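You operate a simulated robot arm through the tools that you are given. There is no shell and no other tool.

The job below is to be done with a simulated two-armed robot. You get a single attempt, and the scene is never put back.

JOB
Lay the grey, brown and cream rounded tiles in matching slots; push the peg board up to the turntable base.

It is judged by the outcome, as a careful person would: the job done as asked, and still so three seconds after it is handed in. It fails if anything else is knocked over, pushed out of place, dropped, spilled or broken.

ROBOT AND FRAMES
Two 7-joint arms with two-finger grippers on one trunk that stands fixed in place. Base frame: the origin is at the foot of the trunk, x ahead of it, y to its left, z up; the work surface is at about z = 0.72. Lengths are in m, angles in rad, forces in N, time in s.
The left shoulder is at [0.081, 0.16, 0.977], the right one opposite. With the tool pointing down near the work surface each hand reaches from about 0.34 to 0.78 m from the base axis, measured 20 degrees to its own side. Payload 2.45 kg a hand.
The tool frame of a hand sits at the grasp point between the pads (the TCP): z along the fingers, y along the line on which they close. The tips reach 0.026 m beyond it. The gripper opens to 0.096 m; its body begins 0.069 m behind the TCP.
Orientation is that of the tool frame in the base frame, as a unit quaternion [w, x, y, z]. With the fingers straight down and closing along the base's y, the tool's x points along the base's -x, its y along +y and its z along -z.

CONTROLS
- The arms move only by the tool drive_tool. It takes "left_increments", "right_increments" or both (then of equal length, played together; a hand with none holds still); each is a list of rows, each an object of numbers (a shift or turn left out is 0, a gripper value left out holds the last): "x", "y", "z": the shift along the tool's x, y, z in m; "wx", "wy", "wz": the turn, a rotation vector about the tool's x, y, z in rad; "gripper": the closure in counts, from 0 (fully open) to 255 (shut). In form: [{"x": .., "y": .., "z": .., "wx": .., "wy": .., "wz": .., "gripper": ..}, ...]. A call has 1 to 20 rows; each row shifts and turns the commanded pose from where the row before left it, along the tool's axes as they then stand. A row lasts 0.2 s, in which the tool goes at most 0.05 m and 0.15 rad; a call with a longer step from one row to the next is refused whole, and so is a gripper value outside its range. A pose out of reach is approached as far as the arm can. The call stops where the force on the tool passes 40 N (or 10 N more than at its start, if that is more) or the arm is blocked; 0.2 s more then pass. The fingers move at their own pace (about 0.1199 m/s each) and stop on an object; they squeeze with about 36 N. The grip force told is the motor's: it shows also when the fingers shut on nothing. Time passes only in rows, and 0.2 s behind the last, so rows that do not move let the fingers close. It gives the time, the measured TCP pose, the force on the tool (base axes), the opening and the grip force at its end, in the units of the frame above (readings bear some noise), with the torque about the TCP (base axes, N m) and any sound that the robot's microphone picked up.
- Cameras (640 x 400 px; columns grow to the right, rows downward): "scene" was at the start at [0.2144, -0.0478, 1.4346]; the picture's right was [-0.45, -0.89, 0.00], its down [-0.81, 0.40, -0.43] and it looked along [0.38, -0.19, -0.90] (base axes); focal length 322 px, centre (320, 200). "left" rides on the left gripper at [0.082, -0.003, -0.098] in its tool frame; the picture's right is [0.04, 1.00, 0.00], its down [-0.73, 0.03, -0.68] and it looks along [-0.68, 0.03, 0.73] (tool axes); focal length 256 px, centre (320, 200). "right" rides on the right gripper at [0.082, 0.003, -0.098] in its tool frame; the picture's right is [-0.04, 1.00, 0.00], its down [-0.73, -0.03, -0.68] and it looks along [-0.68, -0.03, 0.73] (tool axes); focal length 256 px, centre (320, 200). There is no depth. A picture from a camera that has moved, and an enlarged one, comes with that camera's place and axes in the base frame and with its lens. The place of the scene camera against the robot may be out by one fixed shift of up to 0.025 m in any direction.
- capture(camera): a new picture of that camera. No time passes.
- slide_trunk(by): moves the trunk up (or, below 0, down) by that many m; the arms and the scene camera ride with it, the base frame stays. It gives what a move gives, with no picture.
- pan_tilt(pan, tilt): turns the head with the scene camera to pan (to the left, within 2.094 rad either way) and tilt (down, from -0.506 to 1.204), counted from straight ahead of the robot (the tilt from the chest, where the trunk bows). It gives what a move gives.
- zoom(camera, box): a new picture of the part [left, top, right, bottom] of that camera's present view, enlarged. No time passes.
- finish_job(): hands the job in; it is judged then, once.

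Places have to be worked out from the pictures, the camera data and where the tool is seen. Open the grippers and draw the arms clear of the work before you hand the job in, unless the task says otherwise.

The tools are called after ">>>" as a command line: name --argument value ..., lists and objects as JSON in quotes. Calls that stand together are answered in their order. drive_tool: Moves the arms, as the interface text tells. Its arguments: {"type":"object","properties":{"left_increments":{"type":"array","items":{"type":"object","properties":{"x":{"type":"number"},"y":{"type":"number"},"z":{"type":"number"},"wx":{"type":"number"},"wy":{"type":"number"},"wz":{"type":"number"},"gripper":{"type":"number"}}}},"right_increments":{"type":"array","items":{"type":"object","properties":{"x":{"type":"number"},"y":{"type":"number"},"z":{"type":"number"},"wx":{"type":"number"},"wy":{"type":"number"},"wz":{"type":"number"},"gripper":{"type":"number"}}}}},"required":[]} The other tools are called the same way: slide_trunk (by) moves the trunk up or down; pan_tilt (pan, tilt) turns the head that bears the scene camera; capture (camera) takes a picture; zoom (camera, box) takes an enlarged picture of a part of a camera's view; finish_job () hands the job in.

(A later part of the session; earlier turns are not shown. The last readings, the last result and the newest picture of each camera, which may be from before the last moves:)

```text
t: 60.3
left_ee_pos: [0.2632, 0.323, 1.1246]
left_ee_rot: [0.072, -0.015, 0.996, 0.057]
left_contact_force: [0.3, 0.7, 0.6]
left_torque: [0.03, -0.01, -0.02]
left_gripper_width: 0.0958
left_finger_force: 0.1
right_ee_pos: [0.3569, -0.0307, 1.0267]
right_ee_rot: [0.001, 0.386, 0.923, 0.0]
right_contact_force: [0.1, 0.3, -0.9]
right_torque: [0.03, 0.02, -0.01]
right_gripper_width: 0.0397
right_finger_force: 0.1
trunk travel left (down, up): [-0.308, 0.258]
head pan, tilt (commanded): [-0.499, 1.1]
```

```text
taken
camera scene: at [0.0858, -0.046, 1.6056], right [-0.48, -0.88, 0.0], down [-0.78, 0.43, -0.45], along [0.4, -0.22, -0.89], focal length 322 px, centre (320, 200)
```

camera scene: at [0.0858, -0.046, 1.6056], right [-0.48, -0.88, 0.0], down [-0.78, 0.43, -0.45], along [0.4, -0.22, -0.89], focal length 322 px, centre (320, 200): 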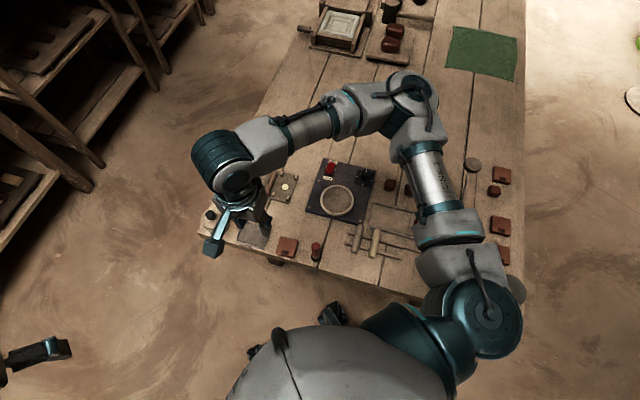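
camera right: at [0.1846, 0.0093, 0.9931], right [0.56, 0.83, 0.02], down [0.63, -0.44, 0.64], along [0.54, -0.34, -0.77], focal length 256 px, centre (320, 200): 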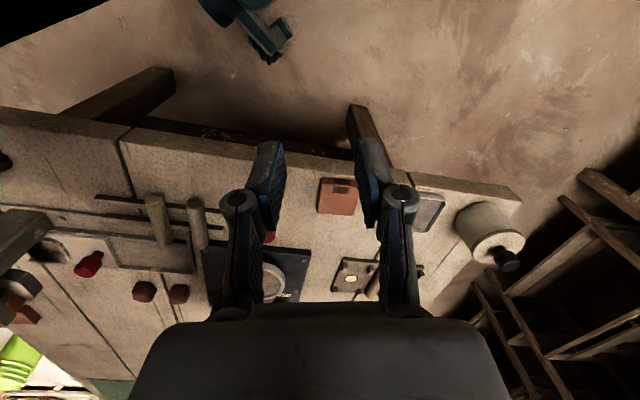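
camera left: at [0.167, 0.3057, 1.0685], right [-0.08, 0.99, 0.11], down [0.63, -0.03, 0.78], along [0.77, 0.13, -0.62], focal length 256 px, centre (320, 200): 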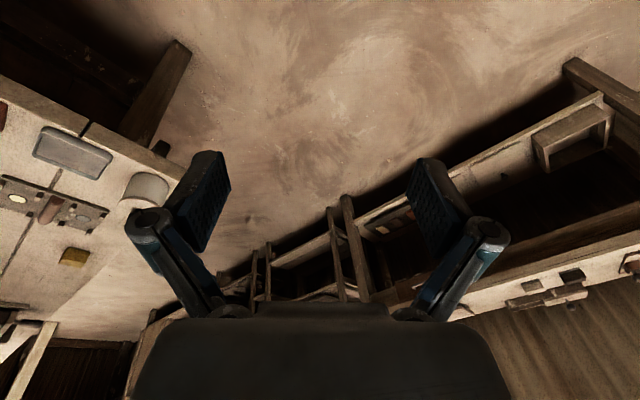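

Calm and upright now. I go sideways to a spot ahead of the tile rack at z ≈ 1.0.

>>> drive_tool --right_increments '[{"x": -0.02, "y": -0.014}, {"x": -0.026, "y": -0.017}, {"x": -0.026, "y": -0.017}, {"x": -0.026, "y": -0.017}, {"x": -0.026, "y": -0.017}, {"x": -0.026, "y": -0.017, "z": 0.01}, {"x": -0.02, "y": -0.014, "z": 0.01}, {"x": -0.015, "y": -0.01, "z": 0.01}, {}, {}]'

>>> capture --camera "scene"

>>> capture --camera "right"

```text
t: 62.5
left_ee_pos: [0.2622, 0.3207, 1.124]
left_ee_rot: [0.073, -0.016, 0.996, 0.058]
left_contact_force: [-0.1, -0.6, 0.2]
left_torque: [-0.01, 0.0, -0.02]
left_gripper_width: 0.096
left_finger_force: 0.1
right_ee_pos: [0.3982, -0.2501, 0.9954]
right_ee_rot: [0.001, 0.385, 0.923, 0.0]
right_contact_force: [0.7, 0.1, -0.9]
right_torque: [0.01, -0.01, -0.01]
right_gripper_width: 0.0396
right_finger_force: 0.1
trunk travel left (down, up): [-0.308, 0.258]
head pan, tilt (commanded): [-0.499, 1.1]
```

```text
taken
camera scene: at [0.0853, -0.0482, 1.6056], right [-0.48, -0.88, 0.0], down [-0.78, 0.43, -0.45], along [0.4, -0.22, -0.89], focal length 322 px, centre (320, 200)
```

scene: 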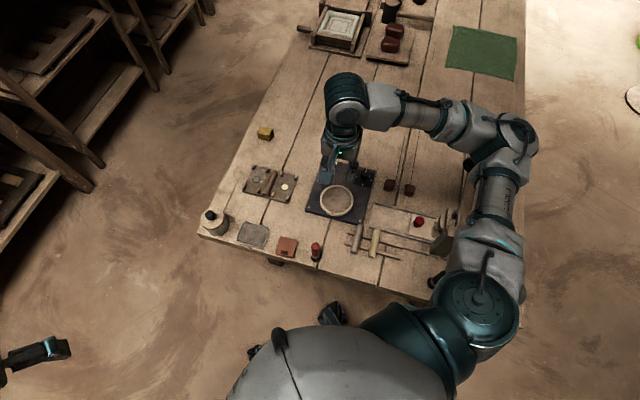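

```text
taken
camera right: at [0.3417, -0.1884, 1.0957], right [0.74, 0.67, 0.0], down [0.49, -0.54, 0.68], along [0.46, -0.5, -0.73], focal length 256 px, centre (320, 200)
```

right: 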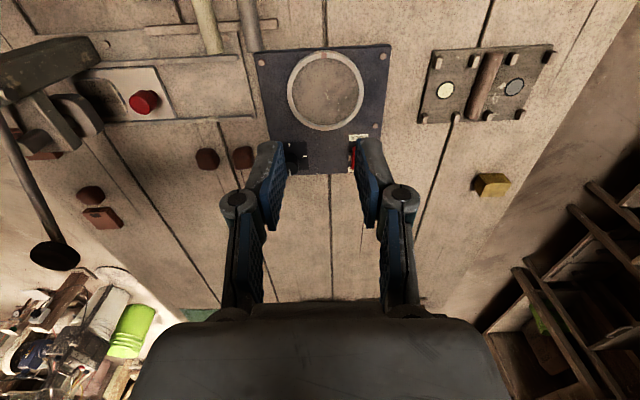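

All calm and in comfortable reach. Now I approach above the grey tile (≈0.302,-0.272) at z ≈ 0.90 in gentle steps.

>>> drive_tool --right_increments '[{"x": 0.008, "y": -0.012, "z": 0.012}, {"x": 0.01, "y": -0.016, "z": 0.019}, {"x": 0.01, "y": -0.016, "z": 0.019}, {"x": 0.01, "y": -0.016, "z": 0.019}, {"x": 0.008, "y": -0.013, "z": 0.015}, {"x": 0.006, "y": -0.0105, "z": 0.011}, {}, {}]'

>>> capture --camera "scene"

>>> capture --camera "right"

```text
t: 64.3
left_ee_pos: [0.2628, 0.3218, 1.1241]
left_ee_rot: [0.073, -0.016, 0.996, 0.056]
left_contact_force: [-0.4, -0.2, 0.2]
left_torque: [-0.01, 0.01, 0.02]
left_gripper_width: 0.096
left_finger_force: 0.1
right_ee_pos: [0.304, -0.272, 0.903]
right_ee_rot: [0.0, 0.386, 0.923, -0.001]
right_contact_force: [-0.3, -0.8, 0.4]
right_torque: [0.03, 0.0, -0.02]
right_gripper_width: 0.0395
right_finger_force: 0.1
trunk travel left (down, up): [-0.308, 0.258]
head pan, tilt (commanded): [-0.499, 1.1]
```

```text
taken
camera scene: at [0.0844, -0.0487, 1.6057], right [-0.48, -0.88, 0.0], down [-0.78, 0.43, -0.45], along [0.4, -0.22, -0.89], focal length 322 px, centre (320, 200)
```

scene: 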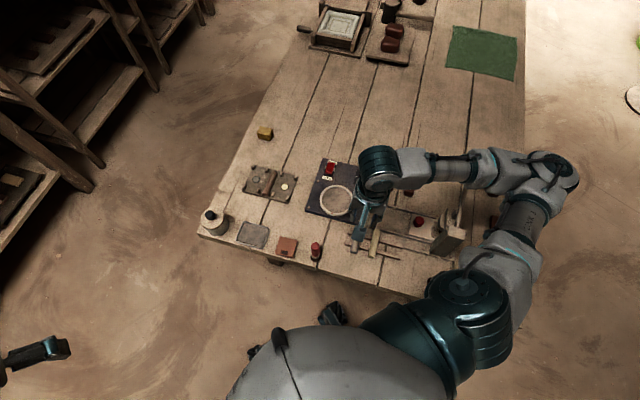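

```text
taken
camera right: at [0.2483, -0.2108, 1.0019], right [0.74, 0.67, 0.0], down [0.49, -0.54, 0.68], along [0.46, -0.5, -0.73], focal length 256 px, centre (320, 200)
```

right: 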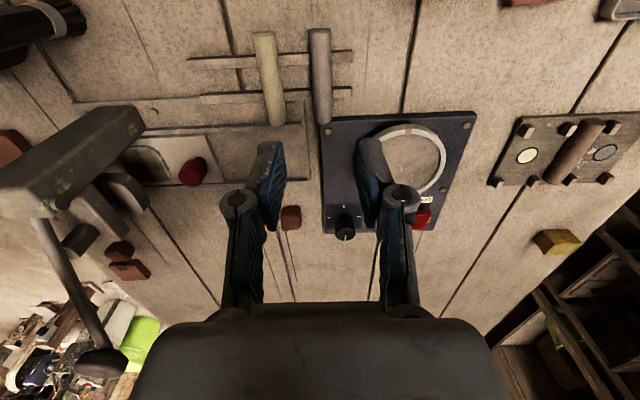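

The grey tile is directly below. There is a tall wooden block to the hand's left (near the cream tile) whose clearance I need to know; I zoom in.

>>> zoom --camera "scene" --box '[330, 190, 490, 290]'

>>> zoom --camera "right" --box '[0, 80, 260, 380]'

>>> zoom --camera "right" --box '[180, 0, 420, 150]'

```text
4.00 times, centred on (410, 240) of scene
camera zoom: at [0.0844, -0.0487, 1.6057], right [-0.48, -0.88, 0.0], down [-0.78, 0.43, -0.45], along [0.4, -0.22, -0.89], focal length 1288 px, centre (-40, 40)
```

zoom: 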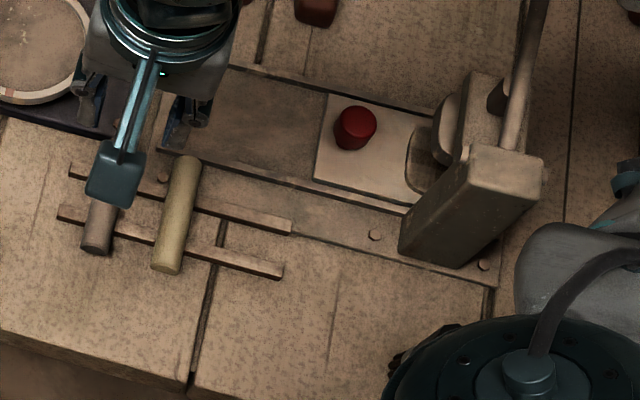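

```text
1.33 times, centred on (130, 230) of right
camera zoom: at [0.2483, -0.2108, 1.0019], right [0.74, 0.67, 0.0], down [0.49, -0.54, 0.68], along [0.46, -0.5, -0.73], focal length 341 px, centre (573, 160)
```

zoom: 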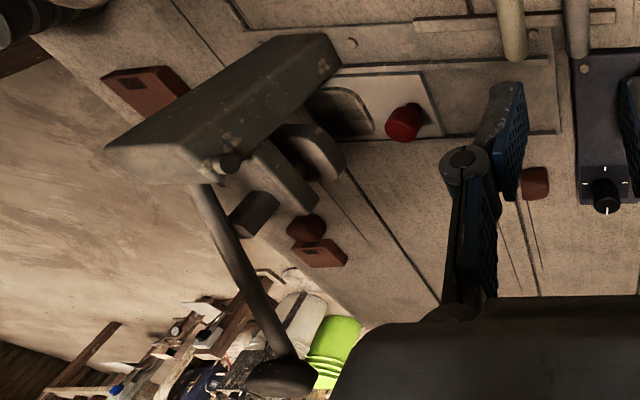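

```text
2.67 times, centred on (300, 75) of right
camera zoom: at [0.2483, -0.2108, 1.0019], right [0.74, 0.67, 0.0], down [0.49, -0.54, 0.68], along [0.46, -0.5, -0.73], focal length 683 px, centre (373, 533)
```

zoom: 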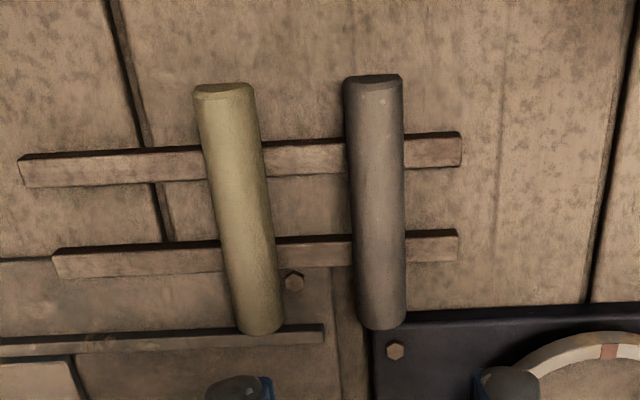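

The block belongs to a bolted lever press ~0.17 m away from the tiles, so there is clearance. Grey tile is ≈4 mm off along its length and centred across; I narrow the gripper slightly and descend to TCP z ≈ 0.80.

>>> drive_tool --right_increments '[{"x": -0.004, "y": 0.0007, "z": 0.02, "gripper": 162}, {"z": 0.025}, {"z": 0.025}, {"z": 0.02}, {"z": 0.012}, {}]'

>>> capture --camera "right"

>>> zoom --camera "right" --box '[200, 20, 440, 220]'

```text
t: 65.7
left_ee_pos: [0.2628, 0.3212, 1.1251]
left_ee_rot: [0.072, -0.015, 0.996, 0.057]
left_contact_force: [0.0, -0.4, -0.3]
left_torque: [0.0, 0.0, -0.02]
left_gripper_width: 0.096
left_finger_force: 0.2
right_ee_pos: [0.3076, -0.2739, 0.7999]
right_ee_rot: [0.002, 0.386, 0.923, 0.0]
right_contact_force: [-0.4, -1.1, -0.3]
right_torque: [0.01, 0.01, -0.01]
right_gripper_width: 0.035
right_finger_force: 0.1
trunk travel left (down, up): [-0.308, 0.258]
head pan, tilt (commanded): [-0.499, 1.1]
```

```text
taken
camera right: at [0.2519, -0.2138, 0.8995], right [0.74, 0.67, 0.0], down [0.49, -0.54, 0.68], along [0.46, -0.5, -0.73], focal length 256 px, centre (320, 200)
```

right: 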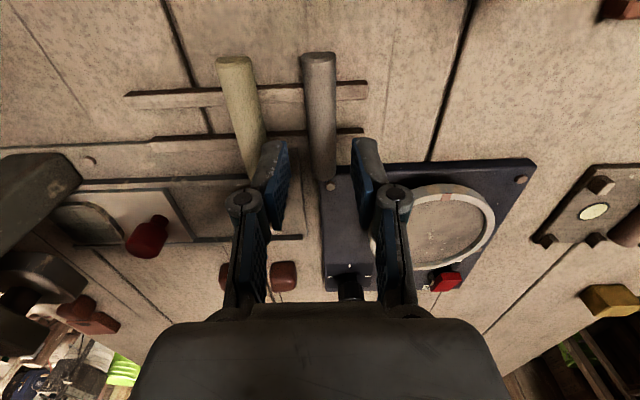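

```text
2.00 times, centred on (320, 120) of right
camera zoom: at [0.2519, -0.2138, 0.8995], right [0.74, 0.67, 0.0], down [0.49, -0.54, 0.68], along [0.46, -0.5, -0.73], focal length 512 px, centre (320, 360)
```

zoom: 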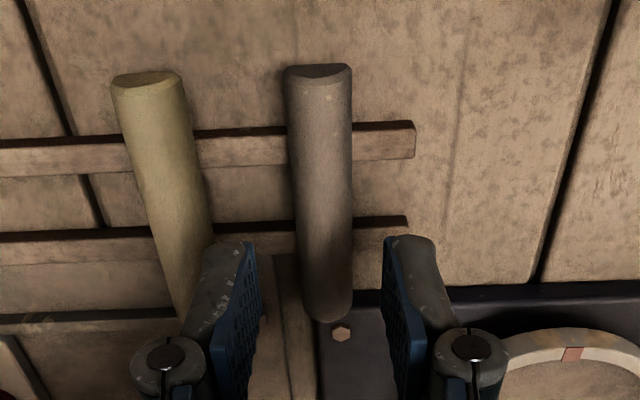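

Aligned within 1 mm. I descend to TCP ≈ 0.765 and look at the tips against tile and rails.

>>> drive_tool --right_increments '[{"x": -0.001, "y": 0.0008, "z": 0.015}, {"z": 0.012}, {"z": 0.008}, {}]'

>>> zoom --camera "right" --box '[200, 40, 440, 240]'

```text
t: 66.7
left_ee_pos: [0.2626, 0.321, 1.1235]
left_ee_rot: [0.073, -0.016, 0.996, 0.057]
left_contact_force: [-0.1, -0.4, 0.1]
left_torque: [0.01, 0.0, 0.0]
left_gripper_width: 0.0959
left_finger_force: 0.1
right_ee_pos: [0.3091, -0.2751, 0.764]
right_ee_rot: [0.0, 0.386, 0.922, 0.0]
right_contact_force: [0.7, 0.6, -1.0]
right_torque: [0.01, 0.02, 0.02]
right_gripper_width: 0.0348
right_finger_force: 0.1
trunk travel left (down, up): [-0.308, 0.258]
head pan, tilt (commanded): [-0.499, 1.1]
```

```text
2.00 times, centred on (320, 140) of right
camera zoom: at [0.2523, -0.2141, 0.8639], right [0.74, 0.67, 0.0], down [0.49, -0.54, 0.68], along [0.46, -0.5, -0.73], focal length 512 px, centre (320, 320)
```

zoom: 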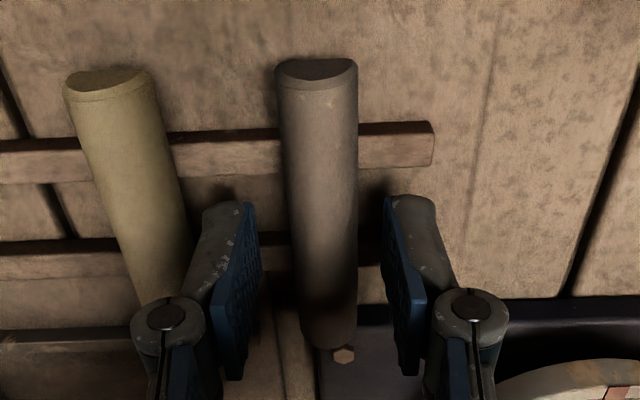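

Judging from scale, the rails are ~5 mm high. I lower to TCP ≈ 0.753 and then feel for the rails with 1 mm steps.

>>> drive_tool --right_increments '[{"z": 0.005}, {"z": 0.004}, {"z": 0.002}, {}]'

>>> zoom --camera "right" --box '[200, 40, 440, 240]'

```text
t: 67.7
left_ee_pos: [0.2622, 0.3222, 1.1245]
left_ee_rot: [0.072, -0.016, 0.996, 0.057]
left_contact_force: [0.2, -0.2, 0.1]
left_torque: [-0.01, 0.02, 0.0]
left_gripper_width: 0.0959
left_finger_force: 0.0
right_ee_pos: [0.3076, -0.2743, 0.7545]
right_ee_rot: [0.003, 0.386, 0.923, -0.001]
right_contact_force: [-1.0, -5.0, 24.3]
right_torque: [-0.54, 0.1, -0.06]
right_gripper_width: 0.0358
right_finger_force: 6.9
trunk travel left (down, up): [-0.308, 0.258]
head pan, tilt (commanded): [-0.499, 1.1]
```

```text
2.00 times, centred on (320, 140) of right
camera zoom: at [0.2517, -0.2137, 0.8544], right [0.74, 0.67, 0.0], down [0.49, -0.54, 0.68], along [0.46, -0.5, -0.73], focal length 512 px, centre (320, 320)
```

zoom: 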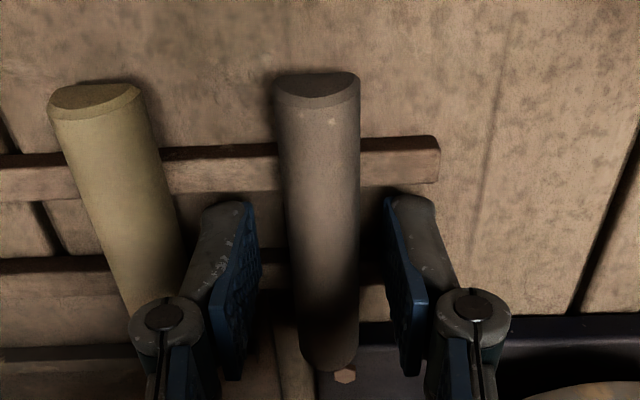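

Contact (24 N): the tips touch the rails at TCP ≈ 0.754. I back up 2.5 mm so the tips just clear the rails, and check the force.

>>> drive_tool --right_increments '[{"z": -0.0025}, {}]'

>>> zoom --camera "right" --box '[200, 40, 440, 240]'

```text
t: 68.3
left_ee_pos: [0.2617, 0.3223, 1.1243]
left_ee_rot: [0.072, -0.015, 0.996, 0.057]
left_contact_force: [-0.7, 1.0, 1.0]
left_torque: [0.01, -0.04, 0.01]
left_gripper_width: 0.0963
left_finger_force: 0.0
right_ee_pos: [0.3079, -0.2737, 0.7563]
right_ee_rot: [0.001, 0.385, 0.923, 0.0]
right_contact_force: [0.7, -1.6, 2.3]
right_torque: [-0.02, -0.09, -0.02]
right_gripper_width: 0.0346
right_finger_force: 0.1
trunk travel left (down, up): [-0.308, 0.258]
head pan, tilt (commanded): [-0.499, 1.1]
```

```text
2.00 times, centred on (320, 140) of right
camera zoom: at [0.2514, -0.2138, 0.8551], right [0.74, 0.67, 0.0], down [0.49, -0.54, 0.68], along [0.46, -0.5, -0.73], focal length 512 px, centre (320, 320)
```

zoom: 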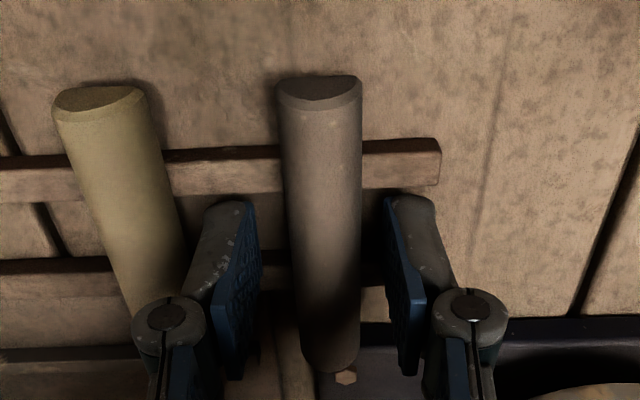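

Barely touching now. I raise another 0.7 mm, shift 1.3 mm across to centre on the tile, and close gradually.

>>> drive_tool --right_increments '[{"z": -0.0007, "y": 0.0013}, {"gripper": 190}, {"gripper": 215}, {"gripper": 255}, {}, {}]'

>>> zoom --camera "right" --box '[200, 40, 440, 240]'

```text
t: 69.7
left_ee_pos: [0.2624, 0.3218, 1.1252]
left_ee_rot: [0.073, -0.015, 0.996, 0.057]
left_contact_force: [0.5, 0.6, -0.6]
left_torque: [0.01, -0.01, -0.02]
left_gripper_width: 0.096
left_finger_force: 0.0
right_ee_pos: [0.3094, -0.2735, 0.7576]
right_ee_rot: [0.001, 0.386, 0.922, 0.0]
right_contact_force: [-1.1, 0.2, 1.7]
right_torque: [-0.02, 0.0, -0.01]
right_gripper_width: 0.019
right_finger_force: 36.1
trunk travel left (down, up): [-0.308, 0.258]
head pan, tilt (commanded): [-0.499, 1.1]
```

```text
2.00 times, centred on (320, 140) of right
camera zoom: at [0.2525, -0.2128, 0.8562], right [0.74, 0.67, 0.0], down [0.49, -0.54, 0.68], along [0.46, -0.5, -0.73], focal length 512 px, centre (320, 320)
```

zoom: 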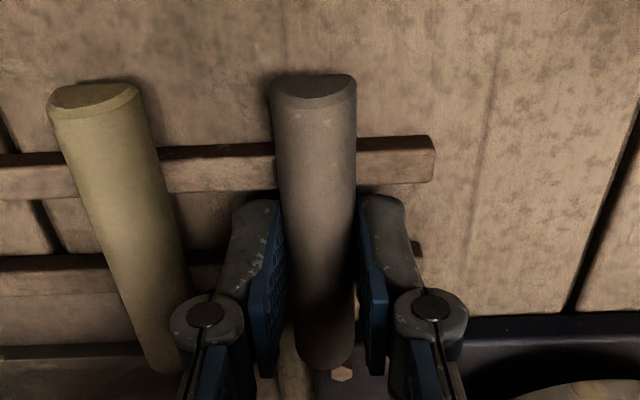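

Gripped at 19 mm again. I lift straight up slowly and check.

>>> drive_tool --right_increments '[{"z": -0.004}, {"z": -0.008}, {"z": -0.015}, {"z": -0.025}, {"z": -0.03}, {"z": -0.03}, {"z": -0.02}, {}]'

>>> capture --camera "right"

>>> zoom --camera "scene" --box '[330, 190, 490, 290]'

```text
t: 71.5
left_ee_pos: [0.2625, 0.3224, 1.1249]
left_ee_rot: [0.072, -0.015, 0.996, 0.058]
left_contact_force: [0.0, 0.7, 0.3]
left_torque: [0.0, -0.02, 0.01]
left_gripper_width: 0.0961
left_finger_force: 0.1
right_ee_pos: [0.3083, -0.2738, 0.8909]
right_ee_rot: [0.001, 0.386, 0.922, 0.0]
right_contact_force: [-0.2, 0.2, -0.4]
right_torque: [0.01, -0.01, 0.03]
right_gripper_width: 0.0191
right_finger_force: 35.8
trunk travel left (down, up): [-0.308, 0.258]
head pan, tilt (commanded): [-0.499, 1.1]
```

```text
taken
camera right: at [0.2524, -0.2134, 0.9892], right [0.74, 0.67, 0.0], down [0.49, -0.54, 0.68], along [0.46, -0.5, -0.73], focal length 256 px, centre (320, 200)
```

right: 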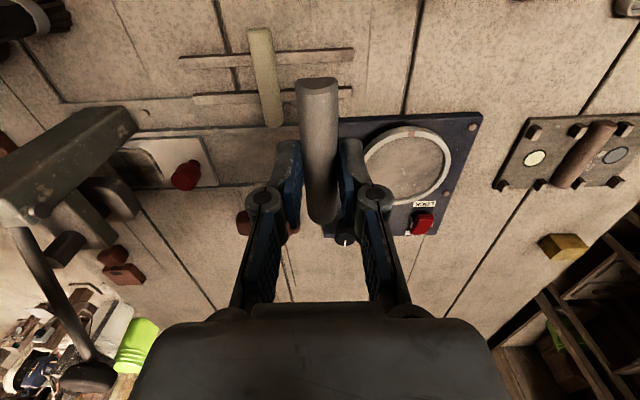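

```text
4.00 times, centred on (410, 240) of scene
camera zoom: at [0.0845, -0.0486, 1.6056], right [-0.48, -0.88, 0.0], down [-0.78, 0.43, -0.45], along [0.4, -0.22, -0.89], focal length 1288 px, centre (-40, 40)
```

zoom: 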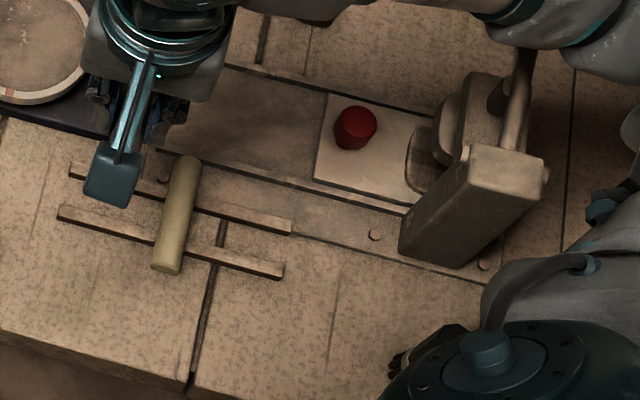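

Grey tile held. I lift higher and carry it over toward the board at (≈0.50,-0.15), gently, before lowering the trunk again for reach.

>>> drive_tool --right_increments '[{"z": -0.02}, {"z": -0.025}, {"z": -0.025}, {"z": -0.02, "y": 0.01}, {"x": -0.005, "y": 0.022}, {"x": -0.006, "y": 0.028}, {"x": -0.006, "y": 0.028}, {"x": -0.006, "y": 0.028}, {"x": -0.006, "y": 0.028}, {"x": -0.006, "y": 0.028}, {"x": -0.006, "y": 0.026}, {"x": -0.0055, "y": 0.02}, {}, {}]'

>>> capture --camera "scene"

```text
t: 74.5
left_ee_pos: [0.2625, 0.3211, 1.1241]
left_ee_rot: [0.072, -0.016, 0.996, 0.057]
left_contact_force: [0.9, 0.5, 0.1]
left_torque: [-0.05, -0.02, 0.04]
left_gripper_width: 0.0961
left_finger_force: 0.0
right_ee_pos: [0.4962, -0.152, 0.9791]
right_ee_rot: [0.001, 0.386, 0.922, -0.001]
right_contact_force: [-0.5, 0.0, -1.8]
right_torque: [0.02, 0.02, 0.02]
right_gripper_width: 0.0191
right_finger_force: 36.1
trunk travel left (down, up): [-0.308, 0.258]
head pan, tilt (commanded): [-0.499, 1.1]
```

```text
taken
camera scene: at [0.0863, -0.047, 1.6056], right [-0.48, -0.88, 0.0], down [-0.78, 0.43, -0.45], along [0.4, -0.22, -0.89], focal length 322 px, centre (320, 200)
```

scene: 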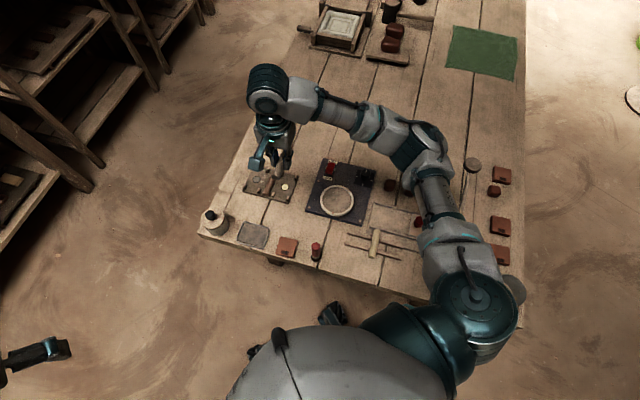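

Steady. I lower the trunk by 0.08 so the board is comfortably within reach (hand rides down to ≈0.90).

>>> slide_trunk --by -0.08

>>> drive_tool --right_increments '[{}, {}]'

>>> capture --camera "scene"

```text
t: 75.7
left_ee_pos: [0.2614, 0.3216, 1.0444]
left_ee_rot: [0.073, -0.015, 0.996, 0.057]
left_contact_force: [-0.3, 0.9, 1.2]
left_torque: [0.03, -0.02, -0.03]
left_gripper_width: 0.096
left_finger_force: 0.1
right_ee_pos: [0.4961, -0.1525, 0.9007]
right_ee_rot: [0.001, 0.385, 0.923, -0.001]
right_contact_force: [-0.8, -0.6, 0.5]
right_torque: [-0.02, 0.0, 0.01]
right_gripper_width: 0.0193
right_finger_force: 35.7
trunk travel left (down, up): [-0.228, 0.338]
head pan, tilt (commanded): [-0.499, 1.1]
```

```text
t: 76.3
left_ee_pos: [0.2618, 0.3224, 1.0435]
left_ee_rot: [0.072, -0.016, 0.996, 0.058]
left_contact_force: [0.4, 0.2, 0.0]
left_torque: [0.0, 0.02, 0.03]
left_gripper_width: 0.0958
left_finger_force: 0.0
right_ee_pos: [0.4956, -0.1521, 0.9003]
right_ee_rot: [0.001, 0.386, 0.922, -0.001]
right_contact_force: [-0.2, 0.3, -0.5]
right_torque: [0.0, -0.01, 0.02]
right_gripper_width: 0.019
right_finger_force: 36.1
trunk travel left (down, up): [-0.228, 0.338]
head pan, tilt (commanded): [-0.499, 1.1]
```

```text
taken
camera scene: at [0.1386, -0.0471, 1.5233], right [-0.48, -0.88, 0.0], down [-0.78, 0.43, -0.45], along [0.4, -0.22, -0.89], focal length 322 px, centre (320, 200)
```

scene: 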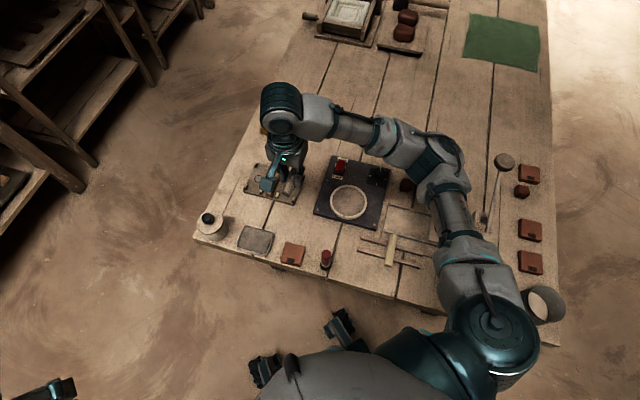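

Now I move above the grey slot (≈0.6235,-0.099) at z ≈ 0.845 and look.

>>> drive_tool --right_increments '[{"x": -0.006, "y": 0.016}, {"x": -0.009, "y": 0.023}, {"x": -0.009, "y": 0.024}, {"x": -0.009, "y": 0.024, "z": 0.015}, {"x": -0.009, "y": 0.022, "z": 0.02}, {"x": -0.0075, "y": 0.019, "z": 0.02}, {}]'

>>> capture --camera "right"

>>> zoom --camera "right" --box '[140, 0, 440, 190]'

```text
t: 77.9
left_ee_pos: [0.2623, 0.3233, 1.0435]
left_ee_rot: [0.073, -0.016, 0.996, 0.058]
left_contact_force: [0.0, -0.2, 0.4]
left_torque: [0.01, 0.0, 0.02]
left_gripper_width: 0.0958
left_finger_force: 0.1
right_ee_pos: [0.6227, -0.0971, 0.8449]
right_ee_rot: [0.001, 0.386, 0.922, 0.0]
right_contact_force: [0.0, -0.7, -0.6]
right_torque: [-0.01, 0.02, -0.02]
right_gripper_width: 0.0191
right_finger_force: 35.3
trunk travel left (down, up): [-0.228, 0.338]
head pan, tilt (commanded): [-0.499, 1.1]
```

```text
taken
camera right: at [0.566, -0.0371, 0.9433], right [0.74, 0.67, 0.0], down [0.49, -0.54, 0.68], along [0.46, -0.5, -0.73], focal length 256 px, centre (320, 200)
```

right: 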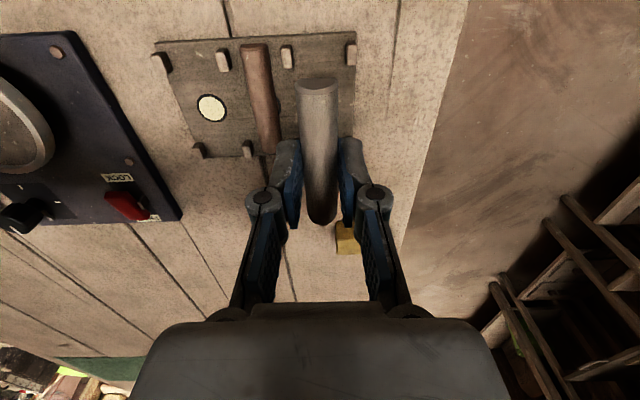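

```text
2.11 times, centred on (290, 95) of right
camera zoom: at [0.566, -0.0371, 0.9433], right [0.74, 0.67, 0.0], down [0.49, -0.54, 0.68], along [0.46, -0.5, -0.73], focal length 539 px, centre (383, 421)
```

zoom: 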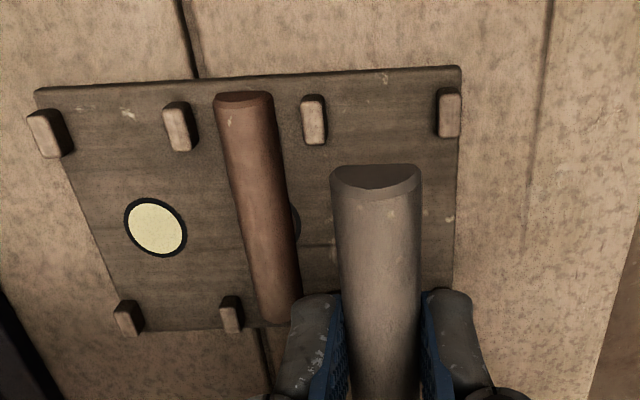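

The grey tile lines up with the grey slot (within ~1 mm both ways). I descend to TCP ≈ 0.775 for a final check.

>>> drive_tool --right_increments '[{"z": 0.015}, {"z": 0.02}, {"z": 0.02}, {"z": 0.012}, {"z": 0.004}, {}]'

>>> zoom --camera "right" --box '[140, 20, 460, 230]'

```text
t: 79.3
left_ee_pos: [0.2616, 0.3225, 1.0429]
left_ee_rot: [0.072, -0.016, 0.996, 0.057]
left_contact_force: [0.0, -0.3, -0.9]
left_torque: [-0.01, 0.01, 0.0]
left_gripper_width: 0.0962
left_finger_force: 0.0
right_ee_pos: [0.6233, -0.0989, 0.7734]
right_ee_rot: [0.0, 0.386, 0.922, 0.0]
right_contact_force: [0.2, 0.0, 0.1]
right_torque: [-0.01, -0.04, -0.01]
right_gripper_width: 0.0188
right_finger_force: 36.0
trunk travel left (down, up): [-0.228, 0.338]
head pan, tilt (commanded): [-0.499, 1.1]
```

```text
1.90 times, centred on (300, 125) of right
camera zoom: at [0.5675, -0.0378, 0.8723], right [0.74, 0.67, 0.0], down [0.49, -0.54, 0.68], along [0.46, -0.5, -0.73], focal length 488 px, centre (358, 343)
```

zoom: 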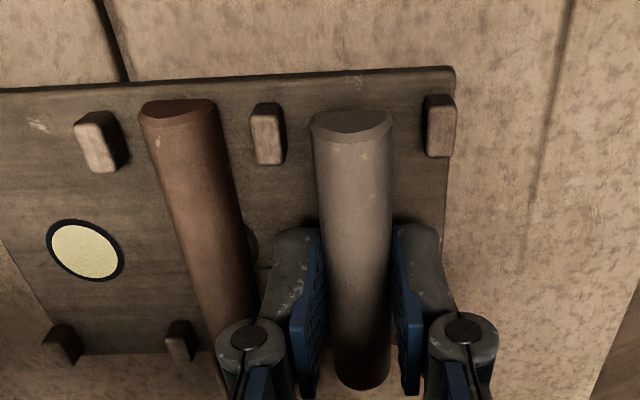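

Well placed between the pegs. I continue down to ≈0.761, then in 1 mm steps until contact.

>>> drive_tool --right_increments '[{"z": 0.006}, {"z": 0.004}, {"z": 0.002}, {"z": 0.001}, {}]'

```text
t: 80.5
left_ee_pos: [0.2626, 0.3228, 1.044]
left_ee_rot: [0.072, -0.016, 0.996, 0.058]
left_contact_force: [0.3, -0.5, -0.4]
left_torque: [-0.02, -0.02, 0.05]
left_gripper_width: 0.0962
left_finger_force: 0.0
right_ee_pos: [0.6239, -0.0991, 0.7601]
right_ee_rot: [0.0, 0.387, 0.922, -0.001]
right_contact_force: [0.6, 0.0, -0.8]
right_torque: [0.0, -0.01, -0.03]
right_gripper_width: 0.0191
right_finger_force: 35.4
trunk travel left (down, up): [-0.228, 0.338]
head pan, tilt (commanded): [-0.499, 1.1]
```

No contact yet; two more millimetres.

>>> drive_tool --right_increments '[{"z": 0.001}, {"z": 0.001}, {}]'

```text
t: 81.3
left_ee_pos: [0.2626, 0.3233, 1.0445]
left_ee_rot: [0.072, -0.015, 0.996, 0.057]
left_contact_force: [0.1, 0.1, 0.5]
left_torque: [-0.01, -0.01, 0.0]
left_gripper_width: 0.0959
left_finger_force: 0.2
right_ee_pos: [0.6238, -0.0983, 0.7598]
right_ee_rot: [0.001, 0.386, 0.923, 0.001]
right_contact_force: [-0.4, -0.2, -1.3]
right_torque: [0.0, 0.02, 0.01]
right_gripper_width: 0.019
right_finger_force: 36.3
trunk travel left (down, up): [-0.228, 0.338]
head pan, tilt (commanded): [-0.499, 1.1]
```

>>> drive_tool --right_increments '[{"z": 0.001}, {}]'

>>> zoom --camera "right" --box '[140, 20, 460, 230]'

```text
t: 81.9
left_ee_pos: [0.2635, 0.323, 1.0433]
left_ee_rot: [0.073, -0.015, 0.996, 0.057]
left_contact_force: [0.5, 0.6, 0.5]
left_torque: [-0.02, 0.03, 0.0]
left_gripper_width: 0.0959
left_finger_force: 0.1
right_ee_pos: [0.6221, -0.099, 0.7575]
right_ee_rot: [0.002, 0.386, 0.923, 0.0]
right_contact_force: [0.5, 0.6, 0.4]
right_torque: [0.02, 0.02, 0.0]
right_gripper_width: 0.0191
right_finger_force: 36.5
trunk travel left (down, up): [-0.228, 0.338]
head pan, tilt (commanded): [-0.499, 1.1]
```

```text
1.90 times, centred on (300, 125) of right
camera zoom: at [0.5669, -0.0378, 0.8567], right [0.74, 0.67, 0.0], down [0.49, -0.54, 0.68], along [0.46, -0.5, -0.73], focal length 488 px, centre (358, 343)
```

zoom: 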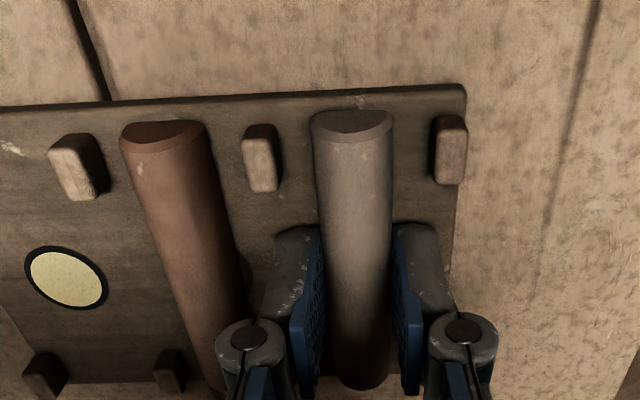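

Still hovering by a fraction. One more millimetre at a time.

>>> drive_tool --right_increments '[{"z": 0.001}, {}]'

```text
t: 82.5
left_ee_pos: [0.2619, 0.3237, 1.0437]
left_ee_rot: [0.072, -0.016, 0.996, 0.057]
left_contact_force: [0.4, 0.3, 0.0]
left_torque: [0.02, -0.02, -0.01]
left_gripper_width: 0.096
left_finger_force: 0.1
right_ee_pos: [0.622, -0.0981, 0.7564]
right_ee_rot: [0.001, 0.386, 0.922, -0.002]
right_contact_force: [0.3, 0.3, -1.2]
right_torque: [0.0, 0.04, 0.0]
right_gripper_width: 0.0189
right_finger_force: 35.9
trunk travel left (down, up): [-0.228, 0.338]
head pan, tilt (commanded): [-0.499, 1.1]
```

>>> drive_tool --right_increments '[{"z": 0.001}, {}]'

```text
t: 83.1
left_ee_pos: [0.2622, 0.3226, 1.0431]
left_ee_rot: [0.073, -0.015, 0.996, 0.057]
left_contact_force: [0.0, -0.3, 0.5]
left_torque: [-0.01, -0.01, 0.02]
left_gripper_width: 0.0958
left_finger_force: 0.2
right_ee_pos: [0.6229, -0.0974, 0.7554]
right_ee_rot: [0.001, 0.386, 0.922, 0.0]
right_contact_force: [-0.2, -0.5, 0.5]
right_torque: [0.0, 0.02, 0.01]
right_gripper_width: 0.0191
right_finger_force: 35.6
trunk travel left (down, up): [-0.228, 0.338]
head pan, tilt (commanded): [-0.499, 1.1]
```

>>> drive_tool --right_increments '[{"z": 0.001}, {}]'

```text
t: 83.7
left_ee_pos: [0.2635, 0.322, 1.0454]
left_ee_rot: [0.073, -0.015, 0.996, 0.057]
left_contact_force: [0.3, 0.8, -0.7]
left_torque: [0.03, -0.01, 0.01]
left_gripper_width: 0.096
left_finger_force: 0.1
right_ee_pos: [0.6221, -0.0983, 0.7557]
right_ee_rot: [0.0, 0.386, 0.922, 0.0]
right_contact_force: [0.4, -0.4, -0.3]
right_torque: [-0.03, 0.0, 0.0]
right_gripper_width: 0.0191
right_finger_force: 36.0
trunk travel left (down, up): [-0.228, 0.338]
head pan, tilt (commanded): [-0.499, 1.1]
```

>>> drive_tool --right_increments '[{"z": 0.001}, {}]'

>>> zoom --camera "right" --box '[140, 20, 460, 230]'

```text
t: 84.3
left_ee_pos: [0.2619, 0.323, 1.0439]
left_ee_rot: [0.072, -0.015, 0.996, 0.057]
left_contact_force: [-0.3, -0.3, 0.2]
left_torque: [0.0, 0.01, -0.01]
left_gripper_width: 0.0961
left_finger_force: 0.0
right_ee_pos: [0.6234, -0.0979, 0.7541]
right_ee_rot: [0.001, 0.386, 0.923, 0.001]
right_contact_force: [1.7, 0.0, 5.9]
right_torque: [0.12, 0.13, 0.0]
right_gripper_width: 0.0189
right_finger_force: 35.9
trunk travel left (down, up): [-0.228, 0.338]
head pan, tilt (commanded): [-0.499, 1.1]
```

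```text
1.90 times, centred on (300, 125) of right
camera zoom: at [0.5662, -0.0374, 0.8537], right [0.74, 0.67, 0.0], down [0.49, -0.54, 0.68], along [0.46, -0.5, -0.73], focal length 488 px, centre (358, 343)
```

zoom: 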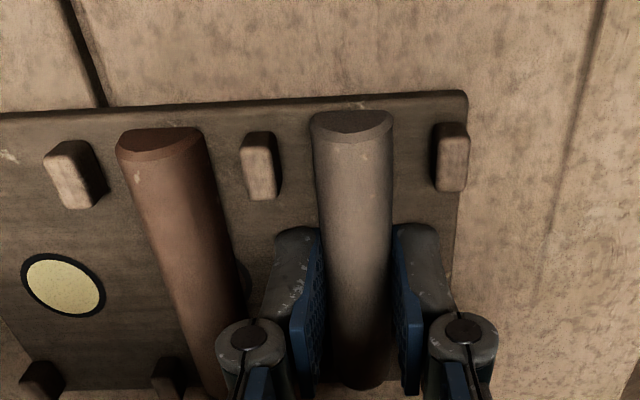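

Touching the board (≈6 N). The grey tile sits ~2.5 mm closer to the near edge than the brown, so I raise 1.5 mm, shift it back 2.5 mm, lower, then release with a small opening and rise.

>>> drive_tool --right_increments '[{"z": -0.0015}, {"x": -0.0025}, {"z": 0.001}, {}, {"gripper": 200}, {"gripper": 180}, {"gripper": 165}, {}, {"z": -0.005}, {"z": -0.015}, {"z": -0.03}, {"z": -0.04}, {}]'

>>> capture --camera "right"

>>> zoom --camera "right" --box '[140, 10, 440, 200]'

```text
t: 87.1
left_ee_pos: [0.2628, 0.3228, 1.0433]
left_ee_rot: [0.073, -0.015, 0.996, 0.057]
left_contact_force: [-0.1, -0.4, 0.1]
left_torque: [-0.02, -0.01, -0.01]
left_gripper_width: 0.096
left_finger_force: 0.0
right_ee_pos: [0.6251, -0.0998, 0.8442]
right_ee_rot: [0.001, 0.386, 0.923, 0.0]
right_contact_force: [-0.1, 0.7, -0.8]
right_torque: [0.02, 0.01, 0.0]
right_gripper_width: 0.0338
right_finger_force: 0.0
trunk travel left (down, up): [-0.228, 0.338]
head pan, tilt (commanded): [-0.499, 1.1]
```

```text
taken
camera right: at [0.5687, -0.0389, 0.9435], right [0.74, 0.67, 0.0], down [0.49, -0.54, 0.68], along [0.46, -0.5, -0.73], focal length 256 px, centre (320, 200)
```

right: 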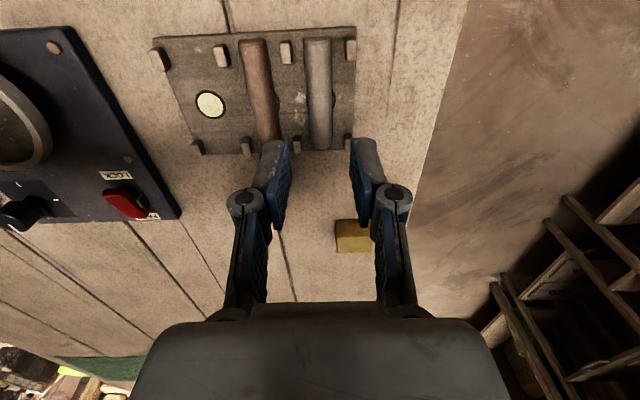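

```text
2.11 times, centred on (290, 105) of right
camera zoom: at [0.5687, -0.0389, 0.9435], right [0.74, 0.67, 0.0], down [0.49, -0.54, 0.68], along [0.46, -0.5, -0.73], focal length 539 px, centre (383, 400)
```

zoom: 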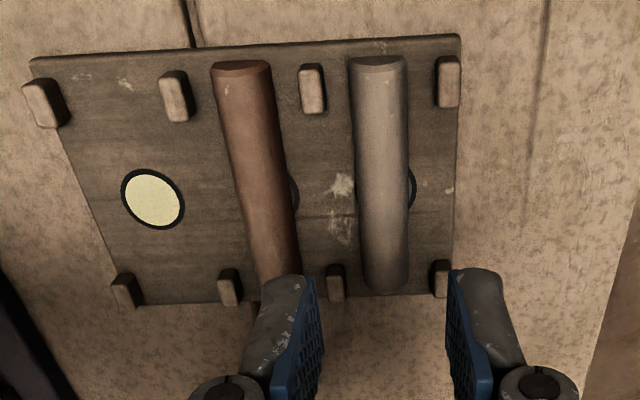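

Grey is seated properly next to brown. Now back for the cream tile: rise, retrace to the mid-point, then raise the trunk again.

>>> drive_tool --right_increments '[{"z": -0.02}, {"z": -0.025}, {"z": -0.015, "x": 0.006, "y": -0.014}, {"x": 0.009, "y": -0.023}, {"x": 0.01, "y": -0.024}, {"x": 0.01, "y": -0.024}, {"x": 0.009, "y": -0.022}, {"x": 0.008, "y": -0.02}, {}, {}]'

>>> slide_trunk --by 0.08

>>> drive_tool --right_increments '[{}, {}]'

```text
t: 89.3
left_ee_pos: [0.2608, 0.3233, 1.0437]
left_ee_rot: [0.074, -0.016, 0.996, 0.056]
left_contact_force: [0.5, 0.1, 0.6]
left_torque: [0.02, 0.01, 0.02]
left_gripper_width: 0.0961
left_finger_force: 0.0
right_ee_pos: [0.4989, -0.1517, 0.9038]
right_ee_rot: [0.001, 0.386, 0.922, -0.001]
right_contact_force: [-0.5, 0.3, -1.2]
right_torque: [-0.02, 0.03, 0.05]
right_gripper_width: 0.034
right_finger_force: 0.0
trunk travel left (down, up): [-0.228, 0.338]
head pan, tilt (commanded): [-0.499, 1.1]
```

```text
t: 90.5
left_ee_pos: [0.2637, 0.324, 1.1234]
left_ee_rot: [0.071, -0.016, 0.996, 0.058]
left_contact_force: [-1.0, -0.1, -0.7]
left_torque: [-0.03, 0.01, 0.01]
left_gripper_width: 0.0959
left_finger_force: 0.1
right_ee_pos: [0.4977, -0.1521, 0.9839]
right_ee_rot: [0.0, 0.386, 0.923, -0.001]
right_contact_force: [1.0, -0.9, -0.1]
right_torque: [0.06, 0.01, -0.03]
right_gripper_width: 0.0339
right_finger_force: 0.1
trunk travel left (down, up): [-0.308, 0.258]
head pan, tilt (commanded): [-0.499, 1.1]
```

```text
t: 91.1
left_ee_pos: [0.2632, 0.3226, 1.1239]
left_ee_rot: [0.073, -0.015, 0.996, 0.057]
left_contact_force: [0.1, 0.4, 0.5]
left_torque: [-0.07, 0.01, -0.01]
left_gripper_width: 0.096
left_finger_force: 0.1
right_ee_pos: [0.4982, -0.1517, 0.9853]
right_ee_rot: [0.0, 0.385, 0.923, -0.002]
right_contact_force: [0.3, 0.5, -0.2]
right_torque: [-0.01, 0.01, 0.02]
right_gripper_width: 0.0339
right_finger_force: 0.0
trunk travel left (down, up): [-0.308, 0.258]
head pan, tilt (commanded): [-0.499, 1.1]
```

Steady. I travel back to above the cream tile (≈0.273,-0.309) gently, first at height.

>>> drive_tool --right_increments '[{"x": 0.003, "y": -0.016}, {"x": 0.004, "y": -0.024}, {"x": 0.004, "y": -0.026}, {"x": 0.005, "y": -0.026}, {"x": 0.005, "y": -0.026}, {"x": 0.005, "y": -0.026}, {"x": 0.005, "y": -0.026}, {"x": 0.005, "y": -0.026}, {"x": 0.004, "y": -0.022}, {"x": 0.003, "y": -0.018}, {}, {}]'

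>>> capture --camera "scene"

>>> capture --camera "right"

```text
t: 93.7
left_ee_pos: [0.2617, 0.3221, 1.1252]
left_ee_rot: [0.072, -0.016, 0.996, 0.057]
left_contact_force: [-0.2, -0.4, 0.0]
left_torque: [0.0, 0.02, 0.02]
left_gripper_width: 0.096
left_finger_force: 0.0
right_ee_pos: [0.2983, -0.288, 0.9844]
right_ee_rot: [0.001, 0.386, 0.923, -0.001]
right_contact_force: [0.6, -0.4, -0.4]
right_torque: [0.01, 0.01, 0.01]
right_gripper_width: 0.0338
right_finger_force: 0.0
trunk travel left (down, up): [-0.308, 0.258]
head pan, tilt (commanded): [-0.499, 1.1]
```

```text
taken
camera scene: at [0.0844, -0.0486, 1.6057], right [-0.48, -0.88, 0.0], down [-0.78, 0.43, -0.45], along [0.4, -0.22, -0.89], focal length 322 px, centre (320, 200)
```

scene: 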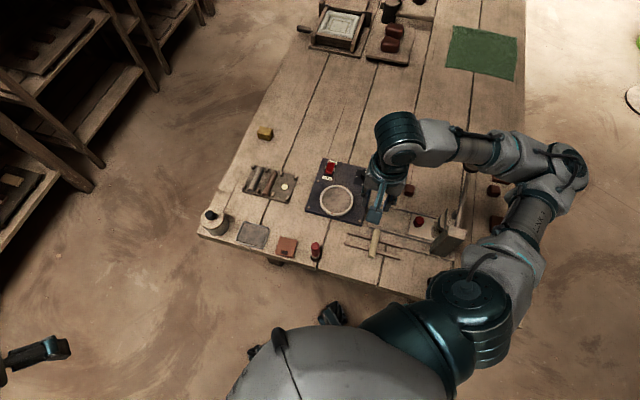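

```text
taken
camera right: at [0.2421, -0.2275, 1.0831], right [0.74, 0.67, 0.0], down [0.49, -0.54, 0.68], along [0.46, -0.5, -0.73], focal length 256 px, centre (320, 200)
```

right: 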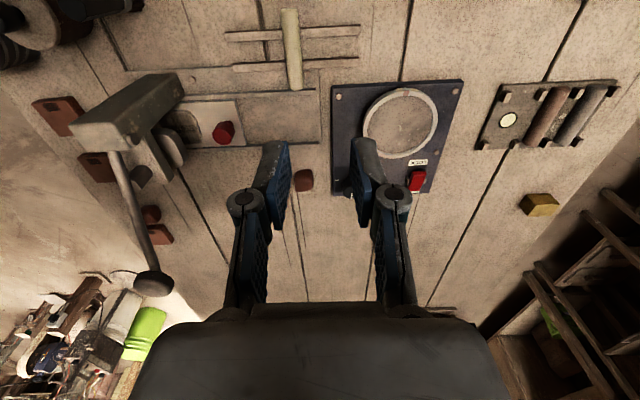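

Cream tile is ≈3.5 cm further along −y of the tool. I shift over it and descend to z ≈ 0.85.

>>> drive_tool --right_increments '[{"y": -0.01, "z": 0.01}, {"y": -0.013, "z": 0.02}, {"y": -0.012, "z": 0.025}, {"z": 0.028}, {"z": 0.028}, {"z": 0.022}, {}]'

>>> capture --camera "right"

>>> capture --camera "scene"

```text
t: 95.3
left_ee_pos: [0.2625, 0.3211, 1.1246]
left_ee_rot: [0.072, -0.015, 0.996, 0.057]
left_contact_force: [0.4, -1.1, -0.1]
left_torque: [0.02, 0.01, 0.03]
left_gripper_width: 0.0961
left_finger_force: 0.1
right_ee_pos: [0.2843, -0.315, 0.8491]
right_ee_rot: [0.001, 0.386, 0.923, -0.001]
right_contact_force: [-0.5, -0.4, 0.1]
right_torque: [-0.03, -0.02, 0.0]
right_gripper_width: 0.0337
right_finger_force: 0.3
right hand out of reach, approached as far as the arm can: row 2, 3
trunk travel left (down, up): [-0.308, 0.258]
head pan, tilt (commanded): [-0.499, 1.1]
```

```text
taken
camera right: at [0.2292, -0.2559, 0.9486], right [0.74, 0.67, 0.0], down [0.49, -0.54, 0.68], along [0.46, -0.5, -0.73], focal length 256 px, centre (320, 200)
```

right: 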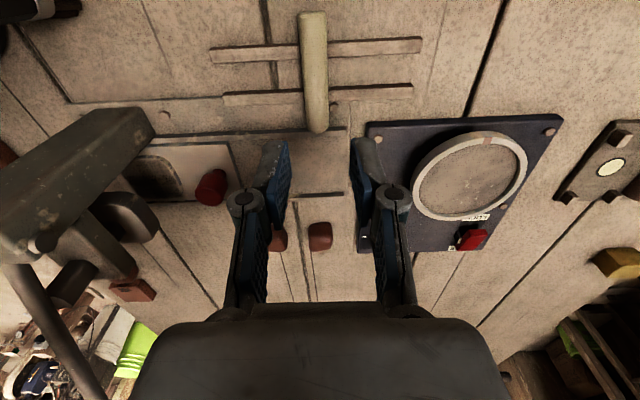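

```text
taken
camera scene: at [0.0841, -0.049, 1.6057], right [-0.48, -0.88, 0.0], down [-0.78, 0.43, -0.45], along [0.4, -0.22, -0.89], focal length 322 px, centre (320, 200)
```

scene: 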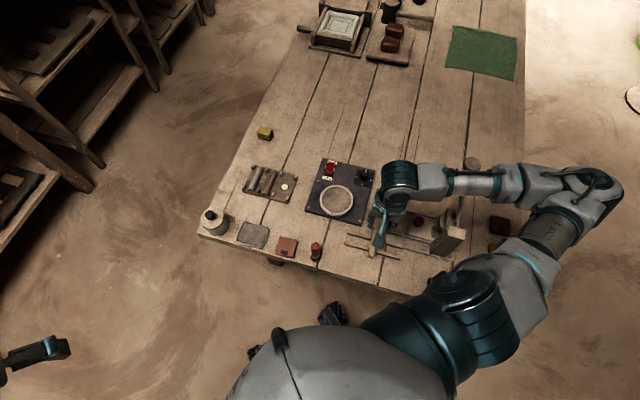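

The arm reported briefly being at its inner reach limit. For margin I raise the trunk another 0.05 m before shifting the last centimetre toward the tile.

>>> slide_trunk --by 0.05

>>> drive_tool --right_increments '[{}, {"z": 0.015}, {"z": 0.02}, {"z": 0.02}, {}]'

>>> capture --camera "right"

```text
t: 96.2
left_ee_pos: [0.2633, 0.3213, 1.1731]
left_ee_rot: [0.072, -0.016, 0.996, 0.057]
left_contact_force: [0.3, 0.5, 0.3]
left_torque: [0.01, 0.04, 0.02]
left_gripper_width: 0.0958
left_finger_force: 0.0
right_ee_pos: [0.2875, -0.3167, 0.9008]
right_ee_rot: [0.0, 0.386, 0.923, 0.001]
right_contact_force: [-0.8, -0.4, -0.3]
right_torque: [0.0, -0.03, 0.04]
right_gripper_width: 0.0334
right_finger_force: 0.1
trunk travel left (down, up): [-0.358, 0.208]
head pan, tilt (commanded): [-0.499, 1.1]
```

```text
t: 97.4
left_ee_pos: [0.2621, 0.3214, 1.1736]
left_ee_rot: [0.073, -0.016, 0.996, 0.058]
left_contact_force: [1.0, -1.2, -0.3]
left_torque: [-0.01, 0.0, 0.0]
left_gripper_width: 0.096
left_finger_force: 0.0
right_ee_pos: [0.2855, -0.3167, 0.8466]
right_ee_rot: [-0.001, 0.386, 0.922, 0.0]
right_contact_force: [0.9, 0.0, -0.2]
right_torque: [0.0, 0.02, 0.04]
right_gripper_width: 0.0338
right_finger_force: 0.1
trunk travel left (down, up): [-0.358, 0.208]
head pan, tilt (commanded): [-0.499, 1.1]
```

```text
taken
camera right: at [0.2297, -0.2559, 0.9458], right [0.74, 0.67, 0.0], down [0.49, -0.54, 0.68], along [0.46, -0.5, -0.73], focal length 256 px, centre (320, 200)
```

right: 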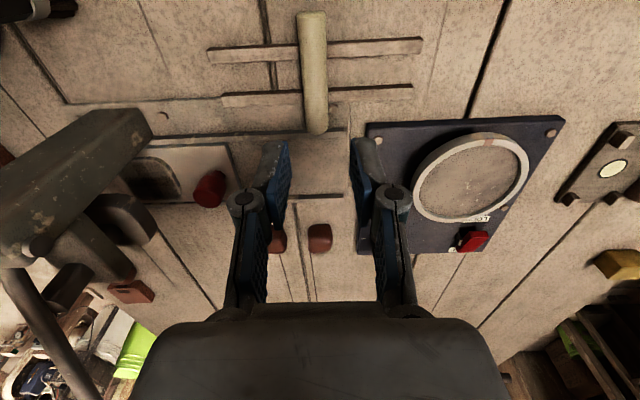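

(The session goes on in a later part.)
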